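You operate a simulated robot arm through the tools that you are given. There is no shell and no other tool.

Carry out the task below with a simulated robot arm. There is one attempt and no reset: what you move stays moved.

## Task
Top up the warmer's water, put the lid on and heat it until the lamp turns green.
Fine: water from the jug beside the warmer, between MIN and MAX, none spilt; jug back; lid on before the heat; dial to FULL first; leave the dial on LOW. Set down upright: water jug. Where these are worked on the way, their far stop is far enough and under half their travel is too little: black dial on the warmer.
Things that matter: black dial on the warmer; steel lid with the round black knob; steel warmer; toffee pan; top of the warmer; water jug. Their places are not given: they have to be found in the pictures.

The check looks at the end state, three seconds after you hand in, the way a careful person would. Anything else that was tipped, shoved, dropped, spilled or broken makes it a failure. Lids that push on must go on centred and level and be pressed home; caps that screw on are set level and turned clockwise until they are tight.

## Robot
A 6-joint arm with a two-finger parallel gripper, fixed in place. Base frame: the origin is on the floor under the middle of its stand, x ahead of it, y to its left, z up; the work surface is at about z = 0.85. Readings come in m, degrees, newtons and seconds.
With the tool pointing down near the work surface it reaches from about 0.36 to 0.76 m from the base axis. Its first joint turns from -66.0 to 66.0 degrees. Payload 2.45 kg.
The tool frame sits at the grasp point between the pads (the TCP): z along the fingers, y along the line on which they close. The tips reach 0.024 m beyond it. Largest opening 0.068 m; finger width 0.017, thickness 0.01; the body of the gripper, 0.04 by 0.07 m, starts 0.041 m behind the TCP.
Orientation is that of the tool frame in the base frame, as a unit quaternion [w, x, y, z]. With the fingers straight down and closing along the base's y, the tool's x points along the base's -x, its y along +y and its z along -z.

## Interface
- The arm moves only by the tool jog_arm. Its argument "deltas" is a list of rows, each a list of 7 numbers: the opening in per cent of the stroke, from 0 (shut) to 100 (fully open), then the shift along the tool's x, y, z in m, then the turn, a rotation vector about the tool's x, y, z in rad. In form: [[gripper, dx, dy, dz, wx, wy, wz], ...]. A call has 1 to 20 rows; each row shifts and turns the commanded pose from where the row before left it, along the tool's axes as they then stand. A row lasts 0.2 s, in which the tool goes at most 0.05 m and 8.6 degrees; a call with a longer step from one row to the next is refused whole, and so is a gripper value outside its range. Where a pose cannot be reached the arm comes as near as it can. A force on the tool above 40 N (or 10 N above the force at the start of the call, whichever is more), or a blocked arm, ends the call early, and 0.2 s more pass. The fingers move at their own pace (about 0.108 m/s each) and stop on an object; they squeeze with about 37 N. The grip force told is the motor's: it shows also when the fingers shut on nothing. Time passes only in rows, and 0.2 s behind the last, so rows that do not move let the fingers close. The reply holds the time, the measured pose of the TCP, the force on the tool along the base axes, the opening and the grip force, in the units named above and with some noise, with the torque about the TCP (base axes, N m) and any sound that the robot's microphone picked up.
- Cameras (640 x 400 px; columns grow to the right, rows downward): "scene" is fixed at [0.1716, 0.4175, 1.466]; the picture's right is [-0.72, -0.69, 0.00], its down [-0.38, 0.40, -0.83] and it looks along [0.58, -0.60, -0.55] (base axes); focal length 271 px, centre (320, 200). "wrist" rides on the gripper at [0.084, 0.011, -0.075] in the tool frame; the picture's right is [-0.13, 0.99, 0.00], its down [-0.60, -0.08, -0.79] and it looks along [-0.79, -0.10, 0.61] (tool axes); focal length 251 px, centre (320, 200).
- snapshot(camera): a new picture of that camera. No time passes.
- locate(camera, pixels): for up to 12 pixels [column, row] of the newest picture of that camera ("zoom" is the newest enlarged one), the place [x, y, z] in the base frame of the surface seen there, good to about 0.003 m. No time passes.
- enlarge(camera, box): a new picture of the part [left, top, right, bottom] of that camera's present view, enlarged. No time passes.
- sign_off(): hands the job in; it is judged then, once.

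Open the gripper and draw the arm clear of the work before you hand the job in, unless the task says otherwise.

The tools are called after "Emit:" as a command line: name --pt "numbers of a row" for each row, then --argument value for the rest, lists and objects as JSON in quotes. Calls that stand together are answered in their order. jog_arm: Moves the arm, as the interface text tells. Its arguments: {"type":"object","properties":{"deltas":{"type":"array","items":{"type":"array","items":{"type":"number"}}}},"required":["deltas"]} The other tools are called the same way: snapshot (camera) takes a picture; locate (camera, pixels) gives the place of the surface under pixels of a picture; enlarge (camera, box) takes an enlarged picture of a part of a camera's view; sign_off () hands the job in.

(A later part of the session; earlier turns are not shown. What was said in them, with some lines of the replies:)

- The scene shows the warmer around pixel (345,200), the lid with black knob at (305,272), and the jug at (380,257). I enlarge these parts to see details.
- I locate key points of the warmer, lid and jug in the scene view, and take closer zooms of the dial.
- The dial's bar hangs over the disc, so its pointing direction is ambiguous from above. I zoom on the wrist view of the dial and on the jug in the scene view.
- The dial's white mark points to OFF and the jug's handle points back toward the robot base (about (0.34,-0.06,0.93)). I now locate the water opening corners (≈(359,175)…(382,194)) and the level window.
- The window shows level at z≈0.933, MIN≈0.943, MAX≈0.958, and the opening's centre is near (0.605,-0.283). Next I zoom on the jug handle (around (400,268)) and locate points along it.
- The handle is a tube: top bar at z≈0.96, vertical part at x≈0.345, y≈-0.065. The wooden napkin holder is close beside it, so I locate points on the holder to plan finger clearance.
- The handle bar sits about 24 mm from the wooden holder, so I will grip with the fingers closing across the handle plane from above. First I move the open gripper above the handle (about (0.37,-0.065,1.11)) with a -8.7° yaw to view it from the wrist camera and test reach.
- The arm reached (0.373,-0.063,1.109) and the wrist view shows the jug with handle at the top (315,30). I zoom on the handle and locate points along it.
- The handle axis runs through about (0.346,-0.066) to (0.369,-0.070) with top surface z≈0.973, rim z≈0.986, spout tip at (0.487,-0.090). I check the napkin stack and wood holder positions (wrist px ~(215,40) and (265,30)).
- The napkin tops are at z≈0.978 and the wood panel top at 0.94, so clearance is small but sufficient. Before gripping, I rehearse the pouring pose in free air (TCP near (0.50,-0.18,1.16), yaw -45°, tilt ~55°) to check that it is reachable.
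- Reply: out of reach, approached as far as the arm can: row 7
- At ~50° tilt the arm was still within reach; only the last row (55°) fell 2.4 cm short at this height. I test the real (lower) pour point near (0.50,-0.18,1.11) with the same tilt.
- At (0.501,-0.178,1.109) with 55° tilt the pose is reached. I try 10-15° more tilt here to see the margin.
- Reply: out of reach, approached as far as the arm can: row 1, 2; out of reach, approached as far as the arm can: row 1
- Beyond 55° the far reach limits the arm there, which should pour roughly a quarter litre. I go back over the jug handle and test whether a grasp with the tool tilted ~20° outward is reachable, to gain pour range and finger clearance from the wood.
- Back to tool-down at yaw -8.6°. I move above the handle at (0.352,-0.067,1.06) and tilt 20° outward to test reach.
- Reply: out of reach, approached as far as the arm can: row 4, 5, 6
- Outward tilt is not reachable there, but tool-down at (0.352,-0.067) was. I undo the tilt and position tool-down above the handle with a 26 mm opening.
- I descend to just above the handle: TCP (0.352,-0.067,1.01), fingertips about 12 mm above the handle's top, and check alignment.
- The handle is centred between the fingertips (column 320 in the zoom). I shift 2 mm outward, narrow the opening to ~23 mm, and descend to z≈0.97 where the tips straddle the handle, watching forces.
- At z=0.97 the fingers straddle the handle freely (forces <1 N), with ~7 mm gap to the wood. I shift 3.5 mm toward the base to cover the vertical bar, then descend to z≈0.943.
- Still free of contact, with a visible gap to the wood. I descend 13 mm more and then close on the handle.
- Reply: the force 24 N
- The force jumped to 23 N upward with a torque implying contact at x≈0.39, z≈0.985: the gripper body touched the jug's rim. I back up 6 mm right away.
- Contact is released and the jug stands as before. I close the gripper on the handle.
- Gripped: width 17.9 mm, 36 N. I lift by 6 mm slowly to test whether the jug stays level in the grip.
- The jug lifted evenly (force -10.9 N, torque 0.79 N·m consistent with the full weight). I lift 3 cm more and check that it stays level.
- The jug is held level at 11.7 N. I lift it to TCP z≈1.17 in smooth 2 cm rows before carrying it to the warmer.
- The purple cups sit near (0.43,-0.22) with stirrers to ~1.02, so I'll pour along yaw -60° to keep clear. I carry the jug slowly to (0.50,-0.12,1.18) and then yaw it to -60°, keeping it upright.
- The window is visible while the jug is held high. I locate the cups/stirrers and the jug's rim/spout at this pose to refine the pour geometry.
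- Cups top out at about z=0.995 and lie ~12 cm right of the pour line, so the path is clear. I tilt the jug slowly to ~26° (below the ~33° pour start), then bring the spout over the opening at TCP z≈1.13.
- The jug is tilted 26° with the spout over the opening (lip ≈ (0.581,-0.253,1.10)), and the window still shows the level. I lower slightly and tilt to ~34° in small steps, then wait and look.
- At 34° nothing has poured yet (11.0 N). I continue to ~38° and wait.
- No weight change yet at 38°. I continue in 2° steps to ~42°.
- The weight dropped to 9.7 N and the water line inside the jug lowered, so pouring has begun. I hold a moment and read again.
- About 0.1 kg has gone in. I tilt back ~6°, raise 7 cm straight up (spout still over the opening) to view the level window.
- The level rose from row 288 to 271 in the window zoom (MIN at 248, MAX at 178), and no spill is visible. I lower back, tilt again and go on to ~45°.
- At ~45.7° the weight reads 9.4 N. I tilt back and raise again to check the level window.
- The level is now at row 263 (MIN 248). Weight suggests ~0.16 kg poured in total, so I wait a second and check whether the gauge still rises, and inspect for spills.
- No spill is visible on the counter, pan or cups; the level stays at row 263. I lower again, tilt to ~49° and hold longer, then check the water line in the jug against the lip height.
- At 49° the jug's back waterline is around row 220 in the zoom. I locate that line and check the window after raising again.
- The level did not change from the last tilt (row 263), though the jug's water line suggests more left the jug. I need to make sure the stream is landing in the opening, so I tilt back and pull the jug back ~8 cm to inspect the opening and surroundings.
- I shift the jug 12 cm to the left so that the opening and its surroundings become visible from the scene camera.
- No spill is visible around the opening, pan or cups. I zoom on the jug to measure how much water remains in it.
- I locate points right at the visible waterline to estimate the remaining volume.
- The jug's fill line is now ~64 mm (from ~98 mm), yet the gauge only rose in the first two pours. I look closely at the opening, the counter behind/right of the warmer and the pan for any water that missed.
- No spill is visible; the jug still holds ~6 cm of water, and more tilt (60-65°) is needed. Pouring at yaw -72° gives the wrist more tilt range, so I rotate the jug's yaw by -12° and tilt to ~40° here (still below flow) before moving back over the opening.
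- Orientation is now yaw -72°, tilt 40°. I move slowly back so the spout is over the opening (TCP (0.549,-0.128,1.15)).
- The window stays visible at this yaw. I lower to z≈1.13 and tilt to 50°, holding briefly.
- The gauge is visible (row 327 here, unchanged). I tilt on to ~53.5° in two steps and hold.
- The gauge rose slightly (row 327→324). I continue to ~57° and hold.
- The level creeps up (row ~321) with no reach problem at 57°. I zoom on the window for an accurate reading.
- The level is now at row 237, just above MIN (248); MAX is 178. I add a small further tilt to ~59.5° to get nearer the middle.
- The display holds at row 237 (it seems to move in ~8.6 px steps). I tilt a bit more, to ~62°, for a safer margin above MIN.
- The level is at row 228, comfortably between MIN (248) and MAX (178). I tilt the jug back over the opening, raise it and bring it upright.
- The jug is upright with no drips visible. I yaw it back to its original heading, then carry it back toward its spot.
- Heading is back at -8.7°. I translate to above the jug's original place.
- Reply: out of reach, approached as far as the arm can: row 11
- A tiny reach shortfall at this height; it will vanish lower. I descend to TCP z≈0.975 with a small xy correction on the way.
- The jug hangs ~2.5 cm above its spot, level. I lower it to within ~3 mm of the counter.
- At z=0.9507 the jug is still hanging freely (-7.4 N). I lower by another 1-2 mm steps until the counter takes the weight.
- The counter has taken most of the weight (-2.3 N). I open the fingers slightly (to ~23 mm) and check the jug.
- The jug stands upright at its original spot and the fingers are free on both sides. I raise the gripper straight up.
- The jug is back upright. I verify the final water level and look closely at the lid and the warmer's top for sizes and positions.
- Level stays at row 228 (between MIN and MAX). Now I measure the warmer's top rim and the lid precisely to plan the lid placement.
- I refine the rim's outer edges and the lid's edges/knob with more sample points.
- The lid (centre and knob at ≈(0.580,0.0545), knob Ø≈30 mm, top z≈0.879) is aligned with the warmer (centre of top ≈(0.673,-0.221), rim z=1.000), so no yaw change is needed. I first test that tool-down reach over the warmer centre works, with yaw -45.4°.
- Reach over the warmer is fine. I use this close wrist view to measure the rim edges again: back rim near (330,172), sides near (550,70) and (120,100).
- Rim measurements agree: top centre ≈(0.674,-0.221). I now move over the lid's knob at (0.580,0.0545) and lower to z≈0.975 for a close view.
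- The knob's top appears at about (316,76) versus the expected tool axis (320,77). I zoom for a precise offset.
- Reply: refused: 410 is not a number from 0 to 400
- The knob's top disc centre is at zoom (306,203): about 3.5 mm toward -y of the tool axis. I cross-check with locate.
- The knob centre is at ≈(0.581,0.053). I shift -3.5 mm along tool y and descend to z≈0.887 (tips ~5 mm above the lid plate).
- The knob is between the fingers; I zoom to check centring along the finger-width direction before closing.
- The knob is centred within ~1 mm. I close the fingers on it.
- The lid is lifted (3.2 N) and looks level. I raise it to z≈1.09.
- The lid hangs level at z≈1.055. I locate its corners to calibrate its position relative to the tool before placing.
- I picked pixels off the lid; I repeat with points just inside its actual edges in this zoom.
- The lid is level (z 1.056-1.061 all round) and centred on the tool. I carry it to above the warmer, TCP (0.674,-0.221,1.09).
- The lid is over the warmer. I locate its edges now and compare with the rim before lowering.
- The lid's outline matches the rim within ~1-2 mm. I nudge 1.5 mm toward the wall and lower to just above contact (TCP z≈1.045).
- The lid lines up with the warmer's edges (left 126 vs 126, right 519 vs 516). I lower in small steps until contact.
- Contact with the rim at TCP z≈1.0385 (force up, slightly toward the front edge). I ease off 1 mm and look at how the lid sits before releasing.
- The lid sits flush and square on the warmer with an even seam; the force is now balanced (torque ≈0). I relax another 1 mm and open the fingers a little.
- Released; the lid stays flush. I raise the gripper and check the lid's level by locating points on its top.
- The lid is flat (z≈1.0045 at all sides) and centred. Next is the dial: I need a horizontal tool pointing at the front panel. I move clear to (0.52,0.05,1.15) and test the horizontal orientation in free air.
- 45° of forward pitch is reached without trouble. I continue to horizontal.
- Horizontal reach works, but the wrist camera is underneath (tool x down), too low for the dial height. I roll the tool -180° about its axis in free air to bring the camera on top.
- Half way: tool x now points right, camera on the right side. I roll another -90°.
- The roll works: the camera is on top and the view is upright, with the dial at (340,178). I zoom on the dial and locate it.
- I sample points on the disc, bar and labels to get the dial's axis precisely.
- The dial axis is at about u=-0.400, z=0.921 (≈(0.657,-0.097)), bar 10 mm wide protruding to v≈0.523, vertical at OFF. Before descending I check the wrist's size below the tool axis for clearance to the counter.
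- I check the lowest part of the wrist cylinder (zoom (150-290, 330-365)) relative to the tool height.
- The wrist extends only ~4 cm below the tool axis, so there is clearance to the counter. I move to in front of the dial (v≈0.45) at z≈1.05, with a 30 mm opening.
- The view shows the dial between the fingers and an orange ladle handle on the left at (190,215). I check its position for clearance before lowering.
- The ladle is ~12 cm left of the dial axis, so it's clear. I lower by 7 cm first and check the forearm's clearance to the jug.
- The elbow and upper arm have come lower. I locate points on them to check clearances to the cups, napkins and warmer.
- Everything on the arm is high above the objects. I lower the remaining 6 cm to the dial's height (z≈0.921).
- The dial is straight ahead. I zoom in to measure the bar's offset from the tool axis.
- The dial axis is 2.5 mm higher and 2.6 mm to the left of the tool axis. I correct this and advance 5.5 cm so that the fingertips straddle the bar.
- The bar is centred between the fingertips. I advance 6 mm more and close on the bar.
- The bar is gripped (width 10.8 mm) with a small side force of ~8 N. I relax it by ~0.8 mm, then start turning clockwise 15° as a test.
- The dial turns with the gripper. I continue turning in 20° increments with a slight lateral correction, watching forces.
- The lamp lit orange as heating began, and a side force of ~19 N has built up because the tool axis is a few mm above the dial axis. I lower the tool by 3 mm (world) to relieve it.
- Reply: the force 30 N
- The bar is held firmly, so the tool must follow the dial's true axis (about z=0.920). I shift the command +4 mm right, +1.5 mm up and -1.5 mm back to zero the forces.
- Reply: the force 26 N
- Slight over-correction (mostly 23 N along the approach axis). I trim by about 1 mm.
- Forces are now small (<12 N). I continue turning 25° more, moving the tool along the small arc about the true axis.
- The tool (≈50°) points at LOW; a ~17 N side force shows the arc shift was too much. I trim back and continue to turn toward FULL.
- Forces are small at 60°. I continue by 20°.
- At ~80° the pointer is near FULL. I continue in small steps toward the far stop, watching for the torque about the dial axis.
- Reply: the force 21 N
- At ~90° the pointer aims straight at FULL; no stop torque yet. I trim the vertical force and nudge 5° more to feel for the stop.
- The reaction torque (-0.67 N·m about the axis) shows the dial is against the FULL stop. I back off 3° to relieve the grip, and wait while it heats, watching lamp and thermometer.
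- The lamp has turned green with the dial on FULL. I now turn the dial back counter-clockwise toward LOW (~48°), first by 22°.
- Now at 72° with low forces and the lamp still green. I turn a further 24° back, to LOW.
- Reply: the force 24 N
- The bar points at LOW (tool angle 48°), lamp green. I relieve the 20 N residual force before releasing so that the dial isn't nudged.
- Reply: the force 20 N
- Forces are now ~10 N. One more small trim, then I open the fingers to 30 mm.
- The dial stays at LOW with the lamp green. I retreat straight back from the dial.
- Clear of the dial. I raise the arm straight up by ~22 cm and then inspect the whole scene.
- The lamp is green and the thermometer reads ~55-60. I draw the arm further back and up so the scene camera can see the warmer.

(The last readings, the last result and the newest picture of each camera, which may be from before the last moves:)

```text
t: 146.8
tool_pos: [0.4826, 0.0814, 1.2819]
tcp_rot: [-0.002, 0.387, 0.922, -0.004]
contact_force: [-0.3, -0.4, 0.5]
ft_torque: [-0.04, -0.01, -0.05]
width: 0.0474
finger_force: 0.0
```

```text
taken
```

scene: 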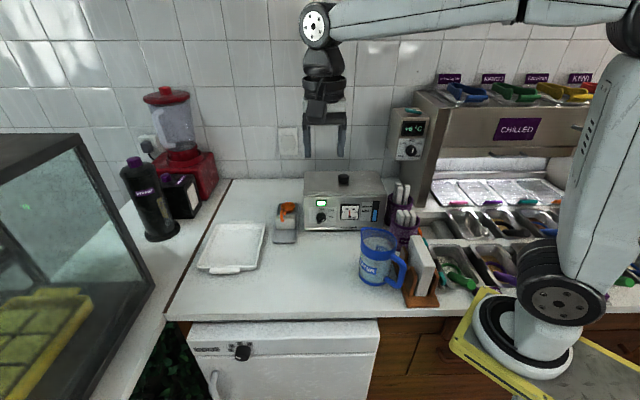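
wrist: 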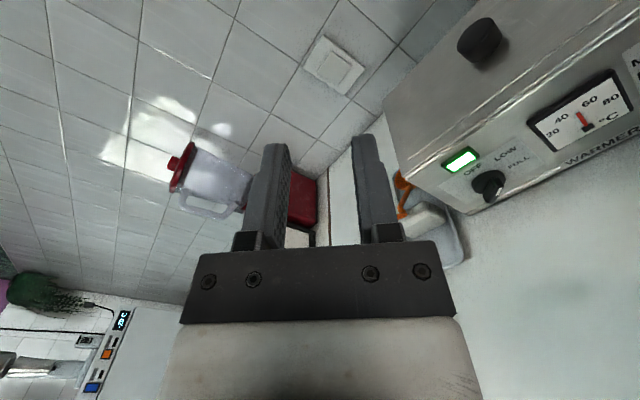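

The arm is tool-down and clear. I zoom on the warmer, dial, lamp, lid and the jug for the final check.

Emit:
enlarge --camera "scene" --box '[298, 166, 394, 236]'

Emit:
enlarge --camera "scene" --box '[302, 195, 350, 235]'

Emit:
enlarge --camera "scene" --box '[250, 165, 450, 310]'

```text
5.71 times, centred on (346, 201) of scene
```

zoom: 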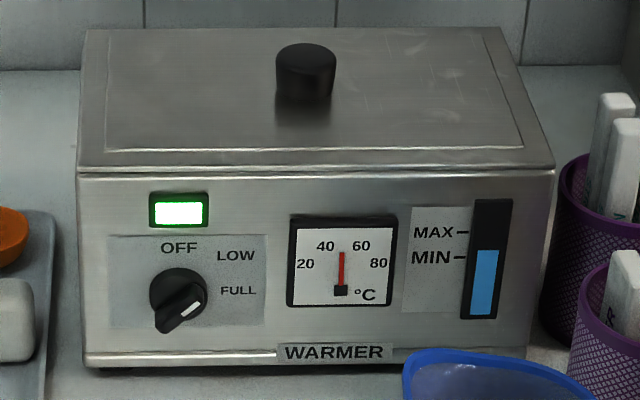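

```text
10.00 times, centred on (326, 215) of scene
```

zoom: 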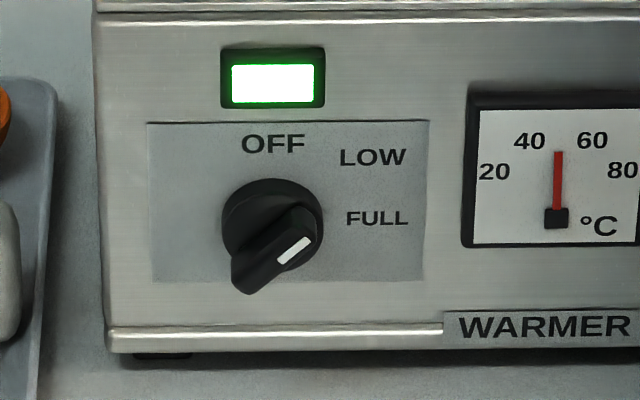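

```text
2.76 times, centred on (350, 238) of scene
```

zoom: 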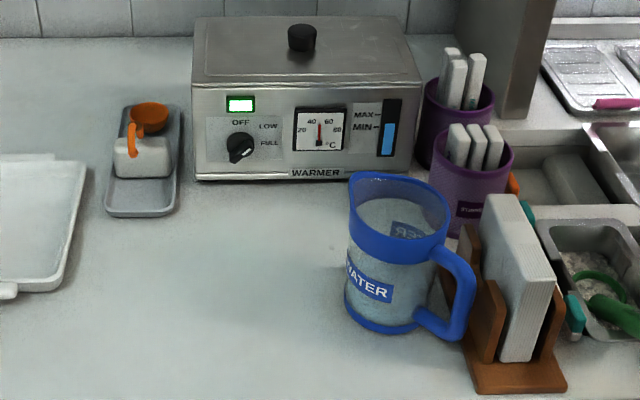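

The dial mark points to LOW, lamp green, needle ~50 °C, lid flush, jug upright. I move the arm further back while waiting a few seconds to confirm that the lamp stays green and the level holds.

Emit:
jog_arm --pt "70 0.01 -0.03 -0.01 0 0 -0.1" --pt "70 0.01 -0.03 -0.01 0 0 -0.1" --pt "70 0.01 -0.03 -0.01 0 0 -0.1" --pt "70 0.01 -0.03 -0.01 0 0 -0.1" --pt "70 0 -0.03 0 0 0 -0.1" --pt "70 0 0 0 0 0 -0.1" --pt "70 0 0 0 0 0 0" --pt "70 0 0 0 0 0 0" --pt "70 0 0 0 0 0 0" --pt "70 0 0 0 0 0 0" --pt "70 0 0 0 0 0 0" --pt "70 0 0 0 0 0 0" --pt "70 0 0 0 0 0 0" --pt "70 0 0 0 0 0 0" --pt "70 0 0 0 0 0 0" --pt "70 0 0 0 0 0 0"

Emit:
snapshot --camera "scene"

Emit:
enlarge --camera "scene" --box '[298, 166, 394, 236]'

Emit:
enlarge --camera "scene" --box '[358, 198, 390, 218]'

```text
t: 150.2
tool_pos: [0.3823, -0.0172, 1.3274]
tcp_rot: [-0.003, 0.096, 0.995, -0.004]
contact_force: [-0.8, -0.3, 0.2]
ft_torque: [0.02, -0.03, 0.02]
width: 0.0475
finger_force: 0.0
out of reach, approached as far as the arm can: row 4, 5
```

```text
taken
```

scene: 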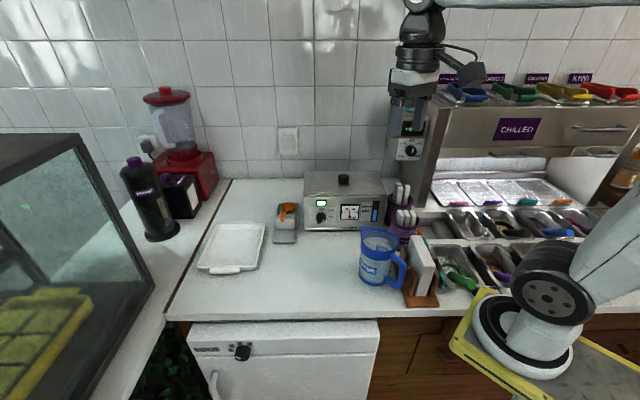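

```text
5.71 times, centred on (346, 201) of scene
```

zoom: 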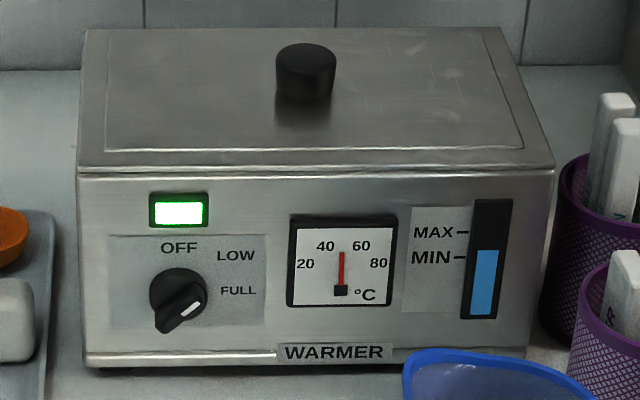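

```text
16.00 times, centred on (374, 208) of scene
```

zoom: 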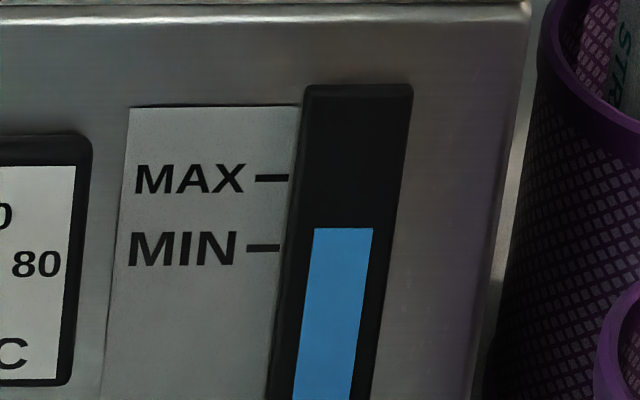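

Everything holds steady: lamp green, dial on LOW, needle ~50 °C, water between MIN and MAX, lid flush, jug upright in its place, gripper open and clear. I hand the job in.

Emit:
sign_off

```text
The job is handed in.
```

The warmer is topped up, lidded and heated, and I've handed the job in. I don't have the judge's result.

- **Water:** the level reads about a quarter of the way up from MIN to MAX. All of it came from the jug, and I saw no spill on the counter, pan or cups. The pictures didn't show the counter directly behind the warmer.
- **Jug:** it is back in its original spot, upright.
- **Lid:** it sits flush, level and centred on the warmer. It went on before any heat.
- **Heat:** I turned the dial to the FULL stop, and the lamp went from orange to green within a few seconds. I then turned the dial back to LOW. The lamp was still green, with the needle steady at about 50 °C, for more than 10 seconds before I handed in.
- **Arm:** the gripper is open and the arm is clear of the work.

While I was lining up on the jug's handle, the gripper body briefly pressed on the jug's rim with about 23 N. I backed off at once, and the jug did not move or spill.
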